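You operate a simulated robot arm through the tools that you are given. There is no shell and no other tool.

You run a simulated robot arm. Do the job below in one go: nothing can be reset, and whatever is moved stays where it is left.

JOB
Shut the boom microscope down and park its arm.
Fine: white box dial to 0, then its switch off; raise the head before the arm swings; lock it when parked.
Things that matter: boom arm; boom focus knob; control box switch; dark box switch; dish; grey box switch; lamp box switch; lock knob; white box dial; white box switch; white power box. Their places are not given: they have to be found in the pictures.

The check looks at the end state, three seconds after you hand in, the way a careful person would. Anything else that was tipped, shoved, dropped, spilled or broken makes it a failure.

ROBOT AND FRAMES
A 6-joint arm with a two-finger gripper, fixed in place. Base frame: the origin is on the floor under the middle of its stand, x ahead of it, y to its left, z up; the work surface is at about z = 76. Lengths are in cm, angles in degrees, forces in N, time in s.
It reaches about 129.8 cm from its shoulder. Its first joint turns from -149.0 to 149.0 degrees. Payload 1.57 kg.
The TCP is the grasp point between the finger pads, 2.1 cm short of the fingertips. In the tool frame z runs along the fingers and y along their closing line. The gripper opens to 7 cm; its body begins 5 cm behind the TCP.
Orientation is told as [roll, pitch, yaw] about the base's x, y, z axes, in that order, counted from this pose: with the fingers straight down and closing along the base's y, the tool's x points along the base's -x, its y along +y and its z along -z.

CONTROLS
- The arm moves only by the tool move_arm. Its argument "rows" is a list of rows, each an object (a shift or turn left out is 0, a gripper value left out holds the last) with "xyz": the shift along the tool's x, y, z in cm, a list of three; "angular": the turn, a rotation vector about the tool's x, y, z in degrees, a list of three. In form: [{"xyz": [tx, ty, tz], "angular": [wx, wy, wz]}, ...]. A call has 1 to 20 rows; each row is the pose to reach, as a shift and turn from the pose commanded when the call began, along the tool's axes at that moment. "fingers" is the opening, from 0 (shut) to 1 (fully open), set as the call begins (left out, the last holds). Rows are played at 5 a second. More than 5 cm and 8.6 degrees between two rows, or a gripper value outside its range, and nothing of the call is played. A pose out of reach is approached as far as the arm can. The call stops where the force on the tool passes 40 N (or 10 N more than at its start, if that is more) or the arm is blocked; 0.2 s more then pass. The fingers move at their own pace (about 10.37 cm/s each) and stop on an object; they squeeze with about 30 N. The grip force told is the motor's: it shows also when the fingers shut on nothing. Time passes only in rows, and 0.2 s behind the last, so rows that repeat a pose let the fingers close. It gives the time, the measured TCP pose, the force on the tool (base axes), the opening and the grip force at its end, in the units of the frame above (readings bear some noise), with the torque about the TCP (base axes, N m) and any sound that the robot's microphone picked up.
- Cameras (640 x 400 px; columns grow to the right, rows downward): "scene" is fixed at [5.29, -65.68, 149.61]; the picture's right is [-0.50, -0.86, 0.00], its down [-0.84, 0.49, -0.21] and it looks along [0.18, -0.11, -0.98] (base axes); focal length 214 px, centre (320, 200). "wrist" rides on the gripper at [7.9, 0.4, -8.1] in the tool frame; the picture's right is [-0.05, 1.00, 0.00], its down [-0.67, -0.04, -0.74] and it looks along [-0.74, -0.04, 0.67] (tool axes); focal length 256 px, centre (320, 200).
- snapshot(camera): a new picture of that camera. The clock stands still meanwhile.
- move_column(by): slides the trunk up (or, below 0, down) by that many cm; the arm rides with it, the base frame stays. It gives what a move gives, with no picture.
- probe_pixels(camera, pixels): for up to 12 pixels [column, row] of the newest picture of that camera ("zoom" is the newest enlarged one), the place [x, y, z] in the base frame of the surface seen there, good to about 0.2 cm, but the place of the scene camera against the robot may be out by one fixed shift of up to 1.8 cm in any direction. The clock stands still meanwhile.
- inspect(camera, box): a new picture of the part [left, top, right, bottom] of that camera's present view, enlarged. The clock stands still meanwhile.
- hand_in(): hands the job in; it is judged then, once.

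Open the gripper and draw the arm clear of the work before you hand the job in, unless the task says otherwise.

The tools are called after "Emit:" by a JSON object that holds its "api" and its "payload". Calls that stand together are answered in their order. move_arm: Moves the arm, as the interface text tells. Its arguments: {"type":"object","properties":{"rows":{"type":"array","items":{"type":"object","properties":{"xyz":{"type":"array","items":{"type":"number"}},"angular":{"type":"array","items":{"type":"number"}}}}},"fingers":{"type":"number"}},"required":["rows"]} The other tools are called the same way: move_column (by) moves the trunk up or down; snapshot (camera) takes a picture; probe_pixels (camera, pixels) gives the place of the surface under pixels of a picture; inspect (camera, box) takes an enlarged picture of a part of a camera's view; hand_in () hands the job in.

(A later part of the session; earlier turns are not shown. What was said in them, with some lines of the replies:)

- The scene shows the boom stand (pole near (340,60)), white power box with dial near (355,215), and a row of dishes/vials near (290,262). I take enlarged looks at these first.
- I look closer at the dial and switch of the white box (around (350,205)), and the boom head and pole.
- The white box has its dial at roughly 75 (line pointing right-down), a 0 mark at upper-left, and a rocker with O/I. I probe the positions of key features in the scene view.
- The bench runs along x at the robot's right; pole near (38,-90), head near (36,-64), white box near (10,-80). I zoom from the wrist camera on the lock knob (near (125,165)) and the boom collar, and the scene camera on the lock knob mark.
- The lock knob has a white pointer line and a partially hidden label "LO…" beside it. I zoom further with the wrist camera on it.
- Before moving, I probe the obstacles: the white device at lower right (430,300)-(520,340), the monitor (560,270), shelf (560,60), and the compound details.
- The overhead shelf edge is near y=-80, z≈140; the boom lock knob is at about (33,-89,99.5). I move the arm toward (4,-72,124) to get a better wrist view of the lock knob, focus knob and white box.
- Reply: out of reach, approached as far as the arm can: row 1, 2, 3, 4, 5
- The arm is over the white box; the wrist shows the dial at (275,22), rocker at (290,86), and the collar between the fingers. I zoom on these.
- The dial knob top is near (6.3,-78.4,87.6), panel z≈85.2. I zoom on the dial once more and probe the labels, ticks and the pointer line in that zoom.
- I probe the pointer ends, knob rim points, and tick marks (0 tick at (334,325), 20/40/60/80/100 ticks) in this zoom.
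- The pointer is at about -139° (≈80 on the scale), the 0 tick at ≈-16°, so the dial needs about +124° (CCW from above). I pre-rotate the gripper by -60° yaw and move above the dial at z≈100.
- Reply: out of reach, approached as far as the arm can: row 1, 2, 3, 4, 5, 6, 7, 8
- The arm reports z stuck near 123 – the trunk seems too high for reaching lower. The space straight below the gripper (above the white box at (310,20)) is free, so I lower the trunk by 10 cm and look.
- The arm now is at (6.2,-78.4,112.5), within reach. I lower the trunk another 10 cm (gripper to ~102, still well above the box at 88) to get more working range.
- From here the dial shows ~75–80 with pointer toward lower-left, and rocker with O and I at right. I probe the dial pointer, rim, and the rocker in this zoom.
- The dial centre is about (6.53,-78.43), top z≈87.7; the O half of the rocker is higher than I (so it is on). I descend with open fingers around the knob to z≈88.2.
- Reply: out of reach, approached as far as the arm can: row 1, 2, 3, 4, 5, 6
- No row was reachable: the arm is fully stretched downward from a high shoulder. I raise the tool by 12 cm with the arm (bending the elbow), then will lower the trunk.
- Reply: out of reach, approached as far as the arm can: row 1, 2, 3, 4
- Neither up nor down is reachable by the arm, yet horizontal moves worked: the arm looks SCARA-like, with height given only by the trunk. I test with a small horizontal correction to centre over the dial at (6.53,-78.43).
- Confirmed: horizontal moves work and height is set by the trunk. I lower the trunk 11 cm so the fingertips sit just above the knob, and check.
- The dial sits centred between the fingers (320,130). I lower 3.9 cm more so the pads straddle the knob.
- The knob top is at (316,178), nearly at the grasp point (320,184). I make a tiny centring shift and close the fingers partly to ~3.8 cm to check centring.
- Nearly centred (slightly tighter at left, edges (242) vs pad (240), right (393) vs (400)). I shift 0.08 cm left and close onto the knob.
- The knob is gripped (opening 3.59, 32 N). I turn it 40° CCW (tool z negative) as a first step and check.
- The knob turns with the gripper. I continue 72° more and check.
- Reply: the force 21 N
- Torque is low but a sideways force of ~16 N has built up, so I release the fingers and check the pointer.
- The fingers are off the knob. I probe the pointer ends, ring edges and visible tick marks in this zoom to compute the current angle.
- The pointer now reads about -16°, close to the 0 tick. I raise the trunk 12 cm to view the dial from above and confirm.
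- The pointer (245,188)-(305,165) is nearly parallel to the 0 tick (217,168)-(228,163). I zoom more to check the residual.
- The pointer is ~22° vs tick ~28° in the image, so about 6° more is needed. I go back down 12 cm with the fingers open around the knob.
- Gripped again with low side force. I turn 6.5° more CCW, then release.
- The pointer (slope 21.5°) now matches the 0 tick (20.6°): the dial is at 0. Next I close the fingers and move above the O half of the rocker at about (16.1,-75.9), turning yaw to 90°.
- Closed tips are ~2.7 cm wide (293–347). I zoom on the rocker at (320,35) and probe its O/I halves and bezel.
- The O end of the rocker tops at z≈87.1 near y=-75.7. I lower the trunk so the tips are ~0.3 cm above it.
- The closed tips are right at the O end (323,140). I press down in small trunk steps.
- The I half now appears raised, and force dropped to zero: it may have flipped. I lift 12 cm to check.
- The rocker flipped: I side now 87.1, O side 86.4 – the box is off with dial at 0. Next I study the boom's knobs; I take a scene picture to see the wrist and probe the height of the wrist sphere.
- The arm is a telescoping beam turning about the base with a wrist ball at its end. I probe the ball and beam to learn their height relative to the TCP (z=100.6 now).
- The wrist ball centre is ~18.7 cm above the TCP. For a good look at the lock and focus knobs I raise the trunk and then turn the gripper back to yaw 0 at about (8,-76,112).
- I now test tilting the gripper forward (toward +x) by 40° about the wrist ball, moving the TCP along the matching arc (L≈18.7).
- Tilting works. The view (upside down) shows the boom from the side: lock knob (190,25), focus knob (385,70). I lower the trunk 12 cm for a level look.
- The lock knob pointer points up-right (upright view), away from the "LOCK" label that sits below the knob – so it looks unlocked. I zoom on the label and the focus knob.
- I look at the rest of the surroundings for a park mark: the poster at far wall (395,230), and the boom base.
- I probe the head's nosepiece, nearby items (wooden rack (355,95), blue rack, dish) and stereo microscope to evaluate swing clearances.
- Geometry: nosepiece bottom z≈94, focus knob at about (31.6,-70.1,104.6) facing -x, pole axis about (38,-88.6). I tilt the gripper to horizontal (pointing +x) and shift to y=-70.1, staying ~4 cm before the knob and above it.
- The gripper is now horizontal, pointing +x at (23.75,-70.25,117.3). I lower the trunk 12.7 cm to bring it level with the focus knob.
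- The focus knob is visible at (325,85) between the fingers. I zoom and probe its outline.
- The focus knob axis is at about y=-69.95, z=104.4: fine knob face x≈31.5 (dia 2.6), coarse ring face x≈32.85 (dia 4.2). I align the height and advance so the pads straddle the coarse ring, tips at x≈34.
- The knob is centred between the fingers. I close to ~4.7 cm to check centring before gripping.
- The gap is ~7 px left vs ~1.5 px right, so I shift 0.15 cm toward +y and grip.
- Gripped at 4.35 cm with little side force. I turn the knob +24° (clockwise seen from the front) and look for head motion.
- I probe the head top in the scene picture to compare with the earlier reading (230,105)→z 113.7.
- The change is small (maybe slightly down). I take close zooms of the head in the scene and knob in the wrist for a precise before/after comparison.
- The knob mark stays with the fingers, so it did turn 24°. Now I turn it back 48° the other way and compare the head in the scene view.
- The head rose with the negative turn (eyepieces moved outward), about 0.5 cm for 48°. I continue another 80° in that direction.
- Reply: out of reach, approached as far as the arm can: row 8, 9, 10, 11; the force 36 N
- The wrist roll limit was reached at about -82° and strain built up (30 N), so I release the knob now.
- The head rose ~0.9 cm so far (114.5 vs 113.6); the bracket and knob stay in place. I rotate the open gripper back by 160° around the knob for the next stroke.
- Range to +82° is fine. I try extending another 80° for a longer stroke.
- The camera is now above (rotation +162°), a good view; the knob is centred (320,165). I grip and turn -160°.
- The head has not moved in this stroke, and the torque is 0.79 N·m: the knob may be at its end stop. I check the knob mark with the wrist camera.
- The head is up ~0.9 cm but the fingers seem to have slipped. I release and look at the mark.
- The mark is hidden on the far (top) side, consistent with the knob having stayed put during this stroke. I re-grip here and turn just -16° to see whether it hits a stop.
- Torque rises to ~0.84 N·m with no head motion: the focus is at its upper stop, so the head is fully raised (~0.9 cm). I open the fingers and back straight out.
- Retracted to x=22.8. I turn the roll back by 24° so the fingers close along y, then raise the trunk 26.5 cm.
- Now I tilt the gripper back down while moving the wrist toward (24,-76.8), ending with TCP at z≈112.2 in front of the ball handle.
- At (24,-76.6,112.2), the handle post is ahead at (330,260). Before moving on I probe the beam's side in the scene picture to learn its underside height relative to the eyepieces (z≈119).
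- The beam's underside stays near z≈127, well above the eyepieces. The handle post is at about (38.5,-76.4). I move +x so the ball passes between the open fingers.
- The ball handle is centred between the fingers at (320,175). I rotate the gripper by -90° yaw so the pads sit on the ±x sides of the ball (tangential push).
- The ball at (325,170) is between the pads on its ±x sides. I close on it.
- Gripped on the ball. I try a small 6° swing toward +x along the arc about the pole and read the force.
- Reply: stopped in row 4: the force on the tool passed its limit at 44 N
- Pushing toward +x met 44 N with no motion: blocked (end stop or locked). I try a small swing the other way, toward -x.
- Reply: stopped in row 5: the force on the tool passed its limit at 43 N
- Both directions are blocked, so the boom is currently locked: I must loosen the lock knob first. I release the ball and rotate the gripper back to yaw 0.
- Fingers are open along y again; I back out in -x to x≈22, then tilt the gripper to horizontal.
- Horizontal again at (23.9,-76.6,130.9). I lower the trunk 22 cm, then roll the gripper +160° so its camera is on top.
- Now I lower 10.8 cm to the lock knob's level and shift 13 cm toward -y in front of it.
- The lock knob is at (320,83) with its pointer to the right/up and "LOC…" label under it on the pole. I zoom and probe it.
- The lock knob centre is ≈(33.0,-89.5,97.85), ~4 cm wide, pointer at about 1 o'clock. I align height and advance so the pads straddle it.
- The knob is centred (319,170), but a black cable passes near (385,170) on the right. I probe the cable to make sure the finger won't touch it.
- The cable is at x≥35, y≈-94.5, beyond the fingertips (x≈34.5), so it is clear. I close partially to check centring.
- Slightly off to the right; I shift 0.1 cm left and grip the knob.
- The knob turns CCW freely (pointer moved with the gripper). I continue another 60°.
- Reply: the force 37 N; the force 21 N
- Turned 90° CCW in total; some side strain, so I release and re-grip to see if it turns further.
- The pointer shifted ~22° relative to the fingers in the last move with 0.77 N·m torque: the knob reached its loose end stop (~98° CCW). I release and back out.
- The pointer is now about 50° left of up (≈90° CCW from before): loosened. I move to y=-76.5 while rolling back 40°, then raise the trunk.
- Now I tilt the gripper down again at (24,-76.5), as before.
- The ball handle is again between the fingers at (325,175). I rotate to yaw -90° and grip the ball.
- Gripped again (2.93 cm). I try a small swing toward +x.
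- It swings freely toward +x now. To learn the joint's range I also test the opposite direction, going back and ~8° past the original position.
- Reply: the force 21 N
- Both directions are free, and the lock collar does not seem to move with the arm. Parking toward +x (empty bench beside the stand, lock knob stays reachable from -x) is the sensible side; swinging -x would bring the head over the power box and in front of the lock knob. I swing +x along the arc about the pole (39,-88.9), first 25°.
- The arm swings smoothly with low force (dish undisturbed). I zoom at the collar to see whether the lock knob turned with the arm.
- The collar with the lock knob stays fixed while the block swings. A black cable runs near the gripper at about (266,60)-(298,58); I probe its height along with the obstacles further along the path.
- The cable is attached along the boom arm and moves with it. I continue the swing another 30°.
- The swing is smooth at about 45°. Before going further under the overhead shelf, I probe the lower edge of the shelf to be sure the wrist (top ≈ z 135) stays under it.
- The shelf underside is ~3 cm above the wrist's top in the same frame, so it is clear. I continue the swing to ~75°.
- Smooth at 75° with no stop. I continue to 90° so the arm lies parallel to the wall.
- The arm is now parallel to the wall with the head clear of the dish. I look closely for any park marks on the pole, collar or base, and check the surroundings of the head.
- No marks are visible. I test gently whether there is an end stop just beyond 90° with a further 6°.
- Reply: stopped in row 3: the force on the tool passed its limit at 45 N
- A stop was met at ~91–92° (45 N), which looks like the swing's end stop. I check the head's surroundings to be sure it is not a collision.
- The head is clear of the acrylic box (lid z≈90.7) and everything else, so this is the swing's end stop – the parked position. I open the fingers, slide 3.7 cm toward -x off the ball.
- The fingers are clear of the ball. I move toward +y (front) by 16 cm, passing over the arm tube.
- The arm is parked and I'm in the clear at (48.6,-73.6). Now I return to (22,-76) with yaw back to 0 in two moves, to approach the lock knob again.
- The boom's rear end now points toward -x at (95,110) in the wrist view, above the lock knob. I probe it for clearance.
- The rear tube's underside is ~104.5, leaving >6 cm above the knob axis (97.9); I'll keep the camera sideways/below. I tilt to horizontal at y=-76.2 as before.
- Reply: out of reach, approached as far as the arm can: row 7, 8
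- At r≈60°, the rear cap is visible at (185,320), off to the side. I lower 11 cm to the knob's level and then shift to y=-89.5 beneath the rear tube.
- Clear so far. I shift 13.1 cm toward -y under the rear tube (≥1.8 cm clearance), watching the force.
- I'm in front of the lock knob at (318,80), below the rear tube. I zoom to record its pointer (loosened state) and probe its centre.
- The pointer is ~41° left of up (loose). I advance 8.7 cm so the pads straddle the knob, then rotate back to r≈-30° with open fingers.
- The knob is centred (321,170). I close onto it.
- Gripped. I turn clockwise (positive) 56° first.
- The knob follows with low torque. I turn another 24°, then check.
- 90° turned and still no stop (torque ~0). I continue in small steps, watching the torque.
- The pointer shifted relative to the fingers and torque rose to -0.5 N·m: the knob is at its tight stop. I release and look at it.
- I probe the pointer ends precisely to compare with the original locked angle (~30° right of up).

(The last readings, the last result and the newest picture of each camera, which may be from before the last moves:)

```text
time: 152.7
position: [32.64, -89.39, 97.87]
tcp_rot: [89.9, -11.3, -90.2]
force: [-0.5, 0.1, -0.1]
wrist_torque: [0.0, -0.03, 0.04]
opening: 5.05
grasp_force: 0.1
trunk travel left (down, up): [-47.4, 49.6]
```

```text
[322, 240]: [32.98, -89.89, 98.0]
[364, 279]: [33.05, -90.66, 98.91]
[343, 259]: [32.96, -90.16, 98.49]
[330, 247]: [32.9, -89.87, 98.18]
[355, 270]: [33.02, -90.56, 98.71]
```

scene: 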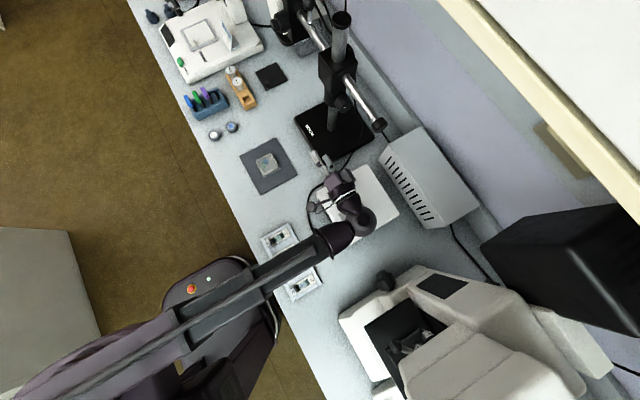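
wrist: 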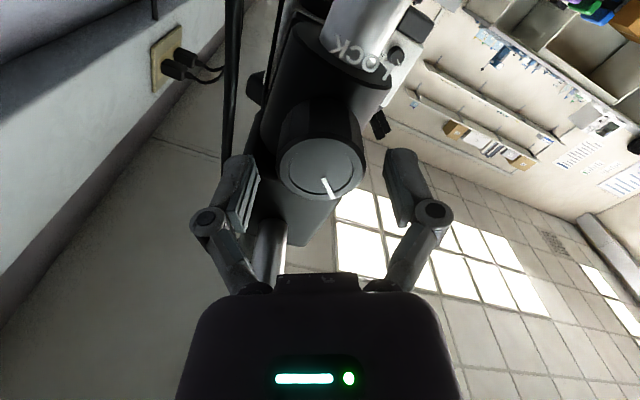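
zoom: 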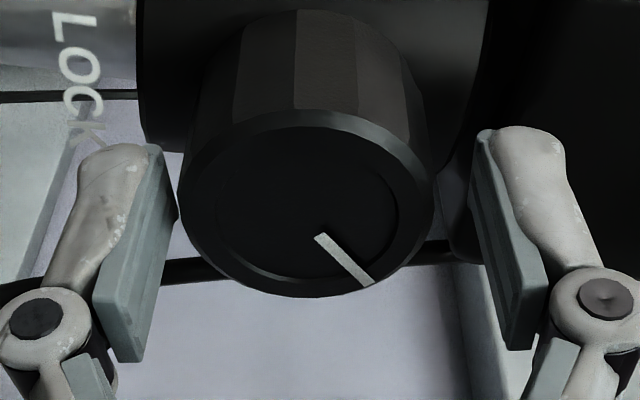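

The pointer is back to ~40–45° right of up, at the tight stop (as it was originally, within probing error). I back out and move to the front side (y≈-76).

Emit:
{"api": "move_arm", "payload": {"rows": [{"xyz": [0, 0, -2.5]}, {"xyz": [0, 0, -5.5]}, {"xyz": [0, 0, -8.7]}], "fingers": 0.72}}

Emit:
{"api": "inspect", "payload": {"camera": "wrist", "box": [250, 10, 390, 140]}}

Emit:
{"api": "snapshot", "payload": {"camera": "wrist"}}

```text
time: 153.5
position: [23.84, -89.32, 97.91]
tcp_rot: [89.8, -11.5, -90.1]
force: [0.5, -0.8, -0.4]
wrist_torque: [0.03, -0.02, -0.03]
opening: 5.03
grasp_force: 0.1
trunk travel left (down, up): [-47.4, 49.6]
```

```text
3.08 times, centred on (320, 75) of wrist
```

zoom: 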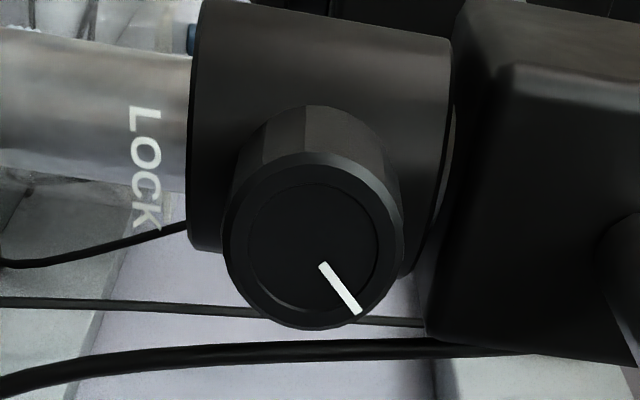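

```text
taken
```

wrist: 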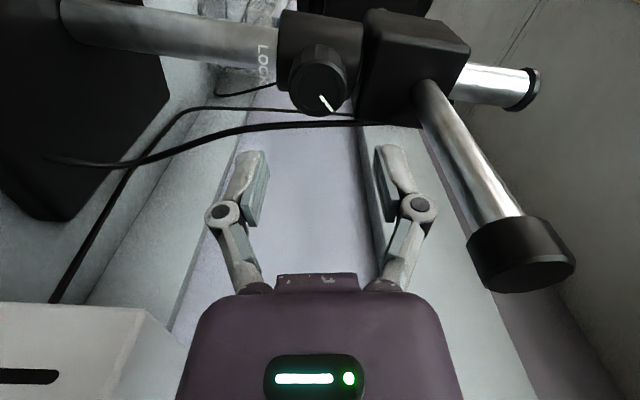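

The pointer is at ~50° right of up – even slightly further clockwise than originally, so locked. I move out to y≈-76 from under the rear tube.

Emit:
{"api": "move_arm", "payload": {"rows": [{"xyz": [3.2, 0.64, 0]}, {"xyz": [6.4, 1.29, 0]}, {"xyz": [9.6, 1.93, 0]}, {"xyz": [12.74, 2.57, 0]}], "fingers": 0.72}}

Emit:
{"api": "snapshot", "payload": {"camera": "wrist"}}

Emit:
{"api": "snapshot", "payload": {"camera": "scene"}}

```text
time: 154.5
position: [24.03, -76.54, 97.84]
tcp_rot: [90.0, -11.5, -90.1]
force: [-0.6, -0.7, 0.1]
wrist_torque: [0.0, -0.03, -0.01]
opening: 5.05
grasp_force: 0.1
trunk travel left (down, up): [-47.4, 49.6]
```

```text
taken
```

wrist: 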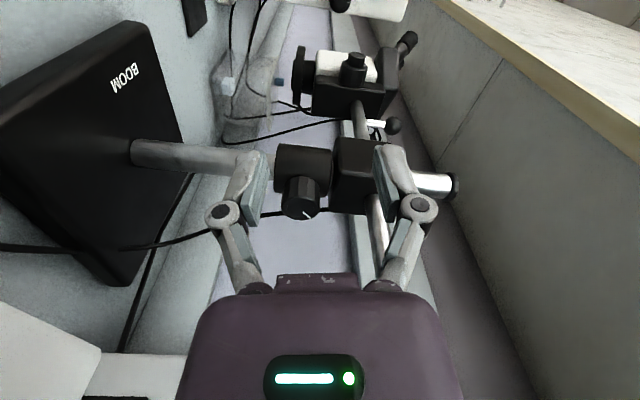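

```text
taken
```

scene: 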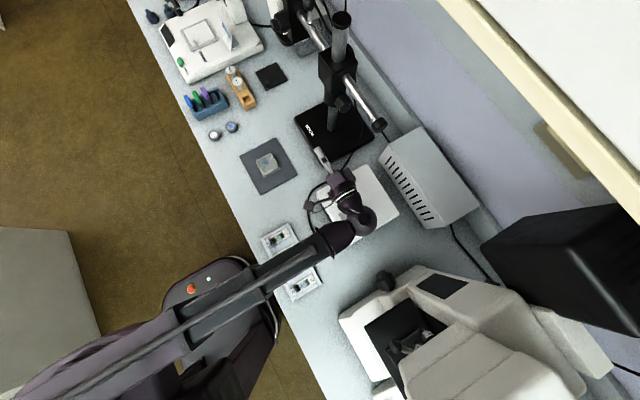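

Everything looks in order. To verify the lock, I'll nudge the rear tube gently from the front side: close the fingers, raise 8 cm to tube height, and approach.

Emit:
{"api": "move_column", "payload": {"by": 8}}

Emit:
{"api": "move_arm", "payload": {"rows": [{"xyz": [-2.35, -0.47, 0]}, {"xyz": [-4.7, -0.95, 0]}, {"xyz": [-7.0, -1.41, 0]}, {"xyz": [-8.8, -1.78, 0]}], "fingers": 0}}

Emit:
{"api": "snapshot", "payload": {"camera": "wrist"}}

```text
time: 155.7
position: [23.81, -76.71, 105.82]
tcp_rot: [90.0, -11.5, -90.2]
force: [-0.8, -0.2, 0.5]
wrist_torque: [-0.02, 0.0, 0.01]
opening: 5.05
grasp_force: 0.1
trunk travel left (down, up): [-55.4, 41.6]
```

```text
time: 156.7
position: [23.86, -85.63, 105.87]
tcp_rot: [90.0, -11.3, -90.1]
force: [-0.3, 0.2, 0.3]
wrist_torque: [0.0, -0.02, 0.0]
opening: 0.02
grasp_force: 28.6
trunk travel left (down, up): [-55.4, 41.6]
```

```text
taken
```

wrist: 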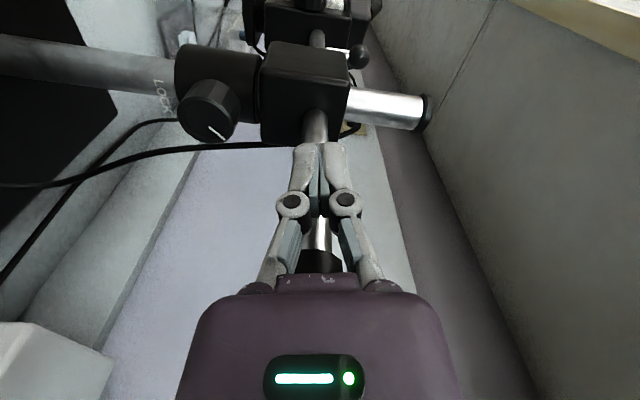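

The closed fingers are aligned with the rear tube/cap (320,262). I nudge toward -y in small steps and read the force.

Emit:
{"api": "move_arm", "payload": {"rows": [{"xyz": [-0.4, -0.08, 0]}, {"xyz": [-0.8, -0.16, 0]}, {"xyz": [-1.0, -0.2, 0]}], "fingers": 0}}

Emit:
{"api": "move_arm", "payload": {"rows": [{"xyz": [-0.15, -0.03, 0]}, {"xyz": [-0.3, -0.06, 0]}], "fingers": 0}}

```text
time: 157.5
position: [23.86, -86.54, 105.92]
tcp_rot: [90.0, -11.5, -90.2]
force: [0.7, -0.2, 0.2]
wrist_torque: [0.03, 0.0, -0.01]
opening: 0.01
grasp_force: 28.2
trunk travel left (down, up): [-55.4, 41.6]
```

```text
time: 158.1
position: [23.87, -87.06, 105.9]
tcp_rot: [90.0, -11.5, -90.1]
force: [0.0, 0.3, 0.8]
wrist_torque: [-0.02, 0.01, -0.02]
opening: 0.0
grasp_force: 29.4
trunk travel left (down, up): [-55.4, 41.6]
```

No contact yet at y=-87.06; I step further.

Emit:
{"api": "move_arm", "payload": {"rows": [{"xyz": [-0.15, -0.03, 0]}, {"xyz": [-0.3, -0.06, 0]}], "fingers": 0}}

Emit:
{"api": "move_arm", "payload": {"rows": [{"xyz": [-0.15, -0.03, 0]}, {"xyz": [-0.3, -0.06, 0]}], "fingers": 0}}

Emit:
{"api": "inspect", "payload": {"camera": "wrist", "box": [240, 110, 400, 290]}}

```text
time: 158.7
position: [23.88, -87.17, 105.94]
tcp_rot: [90.0, -11.4, -90.0]
force: [0.2, 3.4, -2.5]
wrist_torque: [0.04, -0.06, -0.1]
opening: 0.0
grasp_force: 28.9
trunk travel left (down, up): [-55.4, 41.6]
```

```text
time: 159.3
position: [23.88, -87.15, 105.94]
tcp_rot: [89.9, -11.5, -89.8]
force: [-5.5, 30.4, -19.3]
wrist_torque: [0.3, -0.68, -0.73]
opening: 0.0
grasp_force: 28.6
trunk travel left (down, up): [-55.4, 41.6]
```

```text
2.22 times, centred on (320, 200) of wrist
```

zoom: 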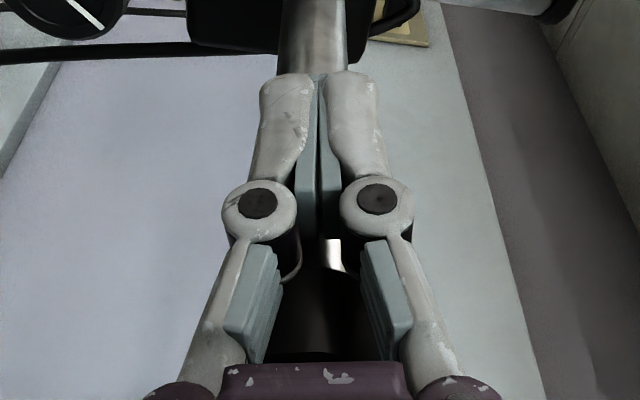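

The tube resisted 30 N without moving (position stayed at -87.15): the boom is locked. I back off to y≈-76.

Emit:
{"api": "move_arm", "payload": {"rows": [{"xyz": [1.5, 0.3, 0]}, {"xyz": [4.5, 0.9, 0]}, {"xyz": [7.5, 1.5, 0]}, {"xyz": [10.5, 2.1, 0]}], "fingers": 0}}

Emit:
{"api": "snapshot", "payload": {"camera": "wrist"}}

Emit:
{"api": "inspect", "payload": {"camera": "scene", "box": [230, 0, 400, 140]}}

```text
time: 160.3
position: [23.79, -77.09, 105.82]
tcp_rot: [89.9, -11.5, -90.1]
force: [0.0, -0.9, 0.0]
wrist_torque: [0.02, 0.0, 0.01]
opening: 0.0
grasp_force: 28.4
trunk travel left (down, up): [-55.4, 41.6]
```

```text
taken
```

wrist: 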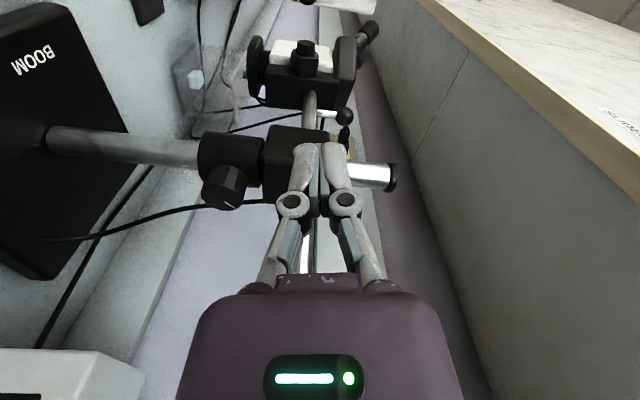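

```text
2.86 times, centred on (315, 70) of scene
```

zoom: 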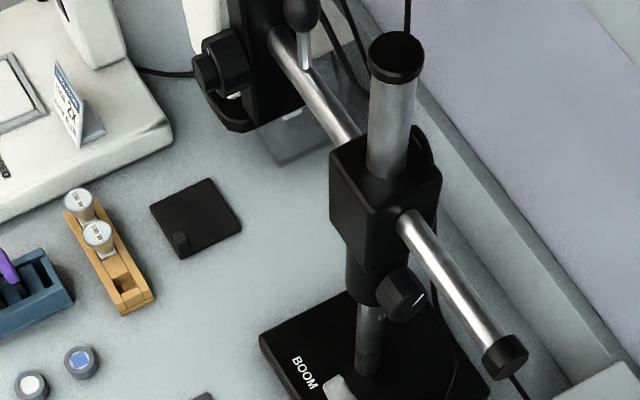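

The boom is parked, locked, and nothing around it was disturbed. I roll the gripper back, raise the trunk, and return toward the starting pose away from the bench items.

Emit:
{"api": "move_arm", "payload": {"rows": [{"angular": [0, 0, -8]}, {"angular": [0, 0, -16]}, {"angular": [0, 0, -24]}, {"angular": [0, 0, -32]}, {"angular": [0, 0, -40]}, {"angular": [0, 0, -48]}, {"angular": [0, 0, -56]}, {"angular": [0, 0, -64]}, {"angular": [0, 0, -72]}, {"angular": [0, 0, -78.5]}], "fingers": 0.5}}

Emit:
{"api": "move_column", "payload": {"by": 25}}

Emit:
{"api": "move_arm", "payload": {"rows": [{"xyz": [2.441, 1.67, 0.748], "angular": [0, 7.5, 0]}, {"xyz": [4.84, 3.33, 1.179], "angular": [0, 15, 0]}, {"xyz": [7.156, 5, 1.301], "angular": [0, 22.5, 0]}, {"xyz": [9.35, 6.67, 1.127], "angular": [0, 30, 0]}, {"xyz": [11.384, 8.33, 0.676], "angular": [0, 37.5, 0]}, {"xyz": [13.223, 10, -0.029], "angular": [0, 45, 0]}, {"xyz": [14.836, 11.67, -0.96], "angular": [0, 52.5, 0]}, {"xyz": [16.195, 13.33, -2.086], "angular": [0, 60, 0]}, {"xyz": [17.277, 15, -3.372], "angular": [0, 67.5, 0]}, {"xyz": [18.063, 16.67, -4.78], "angular": [0, 75, 0]}, {"xyz": [18.54, 18.33, -6.271], "angular": [0, 82.5, 0]}, {"xyz": [18.7, 20, -7.804], "angular": [0, 90, 0]}], "fingers": 1}}

Emit:
{"api": "snapshot", "payload": {"camera": "wrist"}}

Emit:
{"api": "snapshot", "payload": {"camera": "scene"}}

```text
time: 162.5
position: [23.81, -76.78, 105.89]
tcp_rot: [-59.5, -89.9, 59.6]
force: [-1.1, -0.5, 0.2]
wrist_torque: [0.01, 0.0, 0.02]
opening: 3.49
grasp_force: 0.1
trunk travel left (down, up): [-55.4, 41.6]
```

```text
time: 165.1
position: [23.83, -76.91, 130.9]
tcp_rot: [44.7, -89.9, -45.0]
force: [0.4, 0.2, 0.4]
wrist_torque: [0.01, 0.04, -0.01]
opening: 3.48
grasp_force: 0.0
trunk travel left (down, up): [-80.4, 16.6]
```

```text
time: 167.7
position: [15.99, -56.86, 112.33]
tcp_rot: [0.0, 0.2, -0.2]
force: [0.6, 1.0, -0.7]
wrist_torque: [-0.01, 0.02, 0.0]
opening: 7.01
grasp_force: 0.1
trunk travel left (down, up): [-80.4, 16.6]
```

```text
taken
```

wrist: 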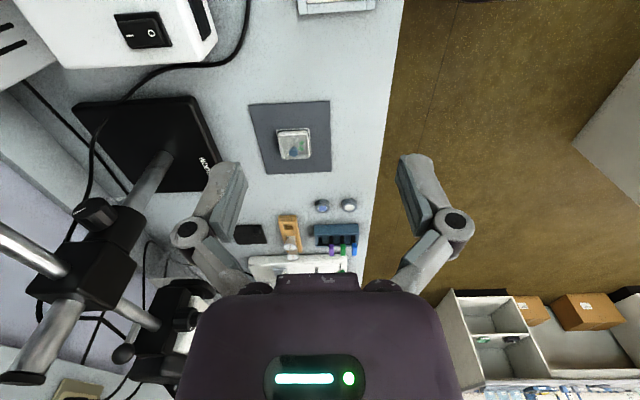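

```text
taken
```

scene: 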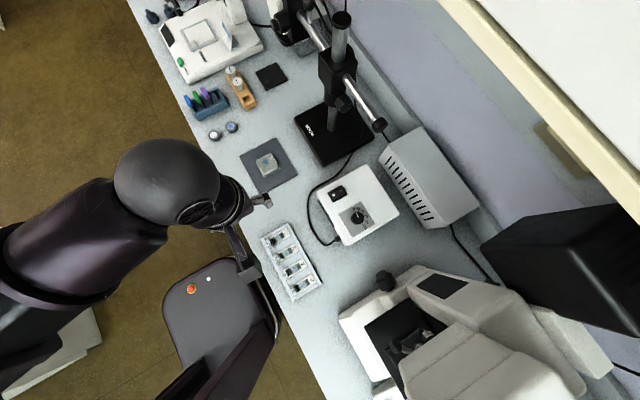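

The gripper is back over the bench front. I check the dial, switch, and dish in enlarged views.

Emit:
{"api": "inspect", "payload": {"camera": "scene", "box": [310, 160, 410, 250]}}

Emit:
{"api": "inspect", "payload": {"camera": "scene", "box": [335, 195, 385, 235]}}

Emit:
{"api": "inspect", "payload": {"camera": "scene", "box": [230, 130, 310, 200]}}

Emit:
{"api": "inspect", "payload": {"camera": "wrist", "box": [0, 180, 220, 400]}}

```text
4.44 times, centred on (360, 205) of scene
```

zoom: 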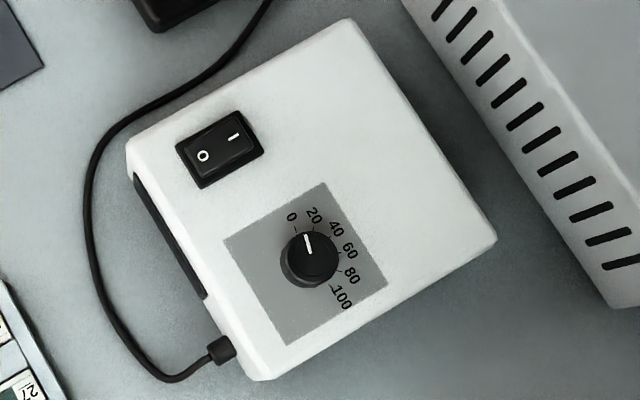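

```text
10.00 times, centred on (360, 215) of scene
```

zoom: 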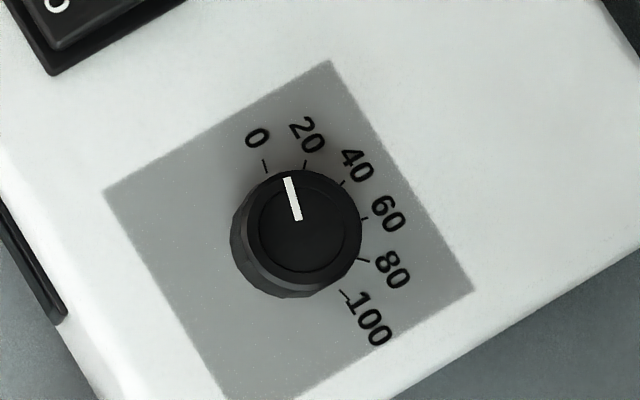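

```text
5.71 times, centred on (270, 165) of scene
```

zoom: 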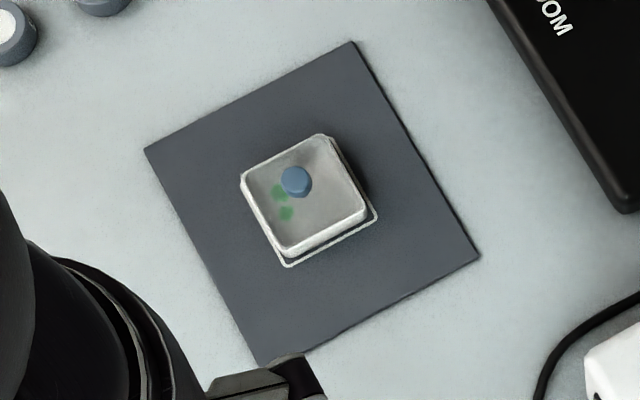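

```text
1.82 times, centred on (110, 290) of wrist
```

zoom: 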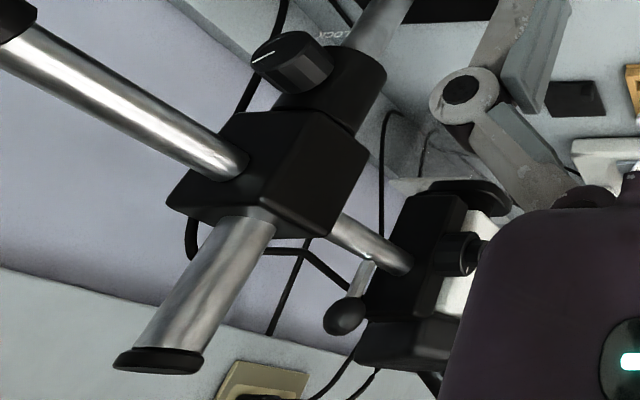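

The box hasn't moved, its display is dark, rocker is at O. I take an even closer view of the dial pointer to determine the residual.

Emit:
{"api": "inspect", "payload": {"camera": "scene", "box": [346, 203, 372, 223]}}

Emit:
{"api": "inspect", "payload": {"camera": "scene", "box": [322, 178, 350, 200]}}

```text
16.00 times, centred on (359, 213) of scene
```

zoom: 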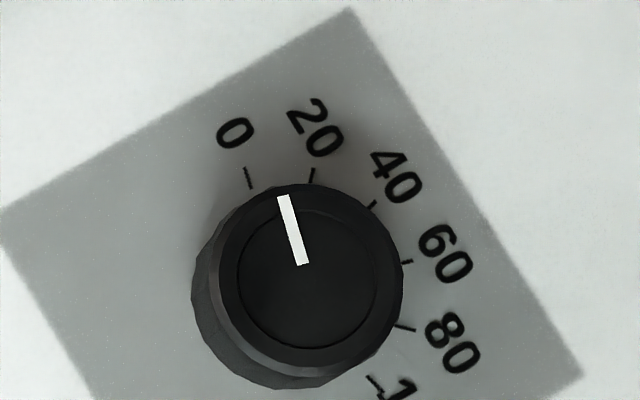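

```text
16.00 times, centred on (336, 189) of scene
```

zoom: 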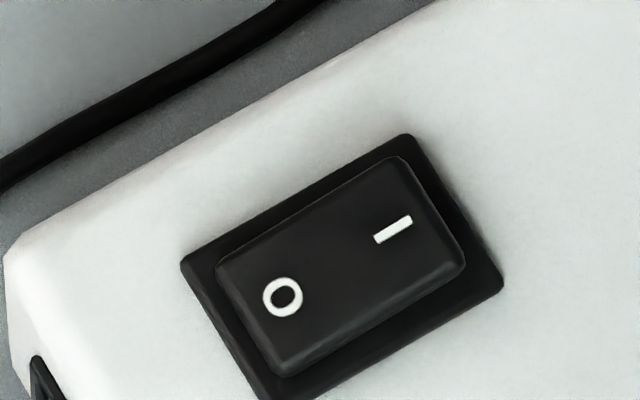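

Pointer (-16.8°) matches the 0 direction (-16.4°) and the rocker is at O; the head is raised, the arm parked against its stop and locked, and the dish is untouched. I raise the gripper 10 cm to its clear starting pose with fingers open, and take a last look.

Emit:
{"api": "move_column", "payload": {"by": 10}}

Emit:
{"api": "snapshot", "payload": {"camera": "scene"}}

Emit:
{"api": "snapshot", "payload": {"camera": "wrist"}}

```text
time: 169.0
position: [15.98, -56.84, 122.28]
tcp_rot: [0.1, 0.1, 0.0]
force: [0.3, -0.1, -0.3]
wrist_torque: [-0.01, -0.02, -0.01]
opening: 6.97
grasp_force: 0.0
trunk travel left (down, up): [-90.4, 6.6]
```

```text
taken
```

scene: 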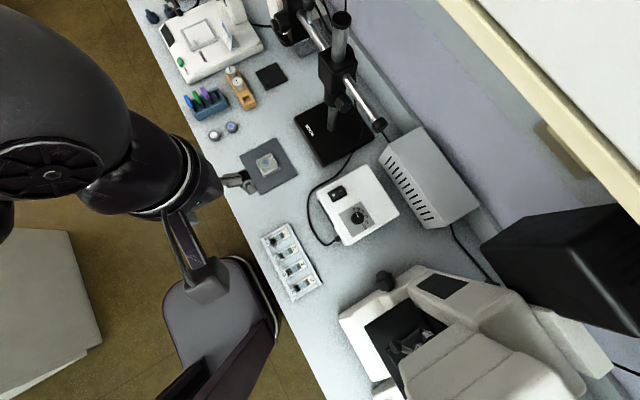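

```text
taken
```

wrist: 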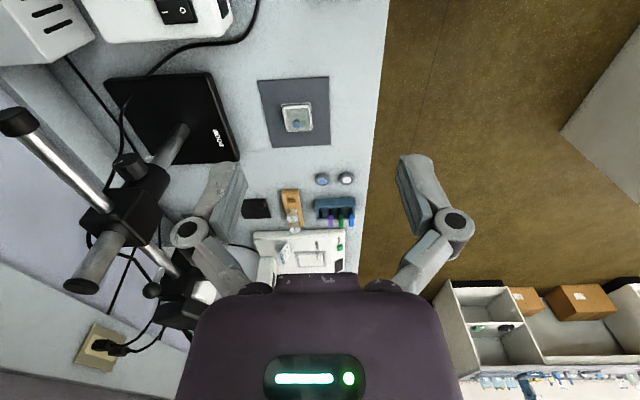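

The final pictures show the boom along the wall, the dish in place at (267,163), the white box off with its dial at 0, and the gripper open and clear. I hand the job in.

Emit:
{"api": "hand_in", "payload": {}}

```text
The job is handed in.
```

The boom microscope is shut down and its arm is parked and locked. I handed the job in with the gripper open and clear of the bench.

- **White box:** I turned the dial to 0 first, and close views show the pointer on the 0 mark to within about a degree. Then I pressed the rocker to O. It tilts to O and the box's display has gone dark.
- **Head:** The focus knob was turned until it hit its upper stop, which raised the head about 0.9 cm. That was all the travel it had, and it was done before any swing.
- **Arm:** The boom was locked when I started, so I loosened the lock knob before swinging. During that first check I also moved it about 8° the other way. The arm now lies along the wall, about 90° from its working position, up against a stop.
- **Lock:** The knob is tightened to its end stop. I checked it by pushing the rear tube with about 30 N, and the arm did not move.

**Park side:** I found no park mark anywhere. I chose the side toward the empty bench because the arm meets a stop there and the lock knob stays reachable.

The dish and the other items on the bench look undisturbed in the last pictures.
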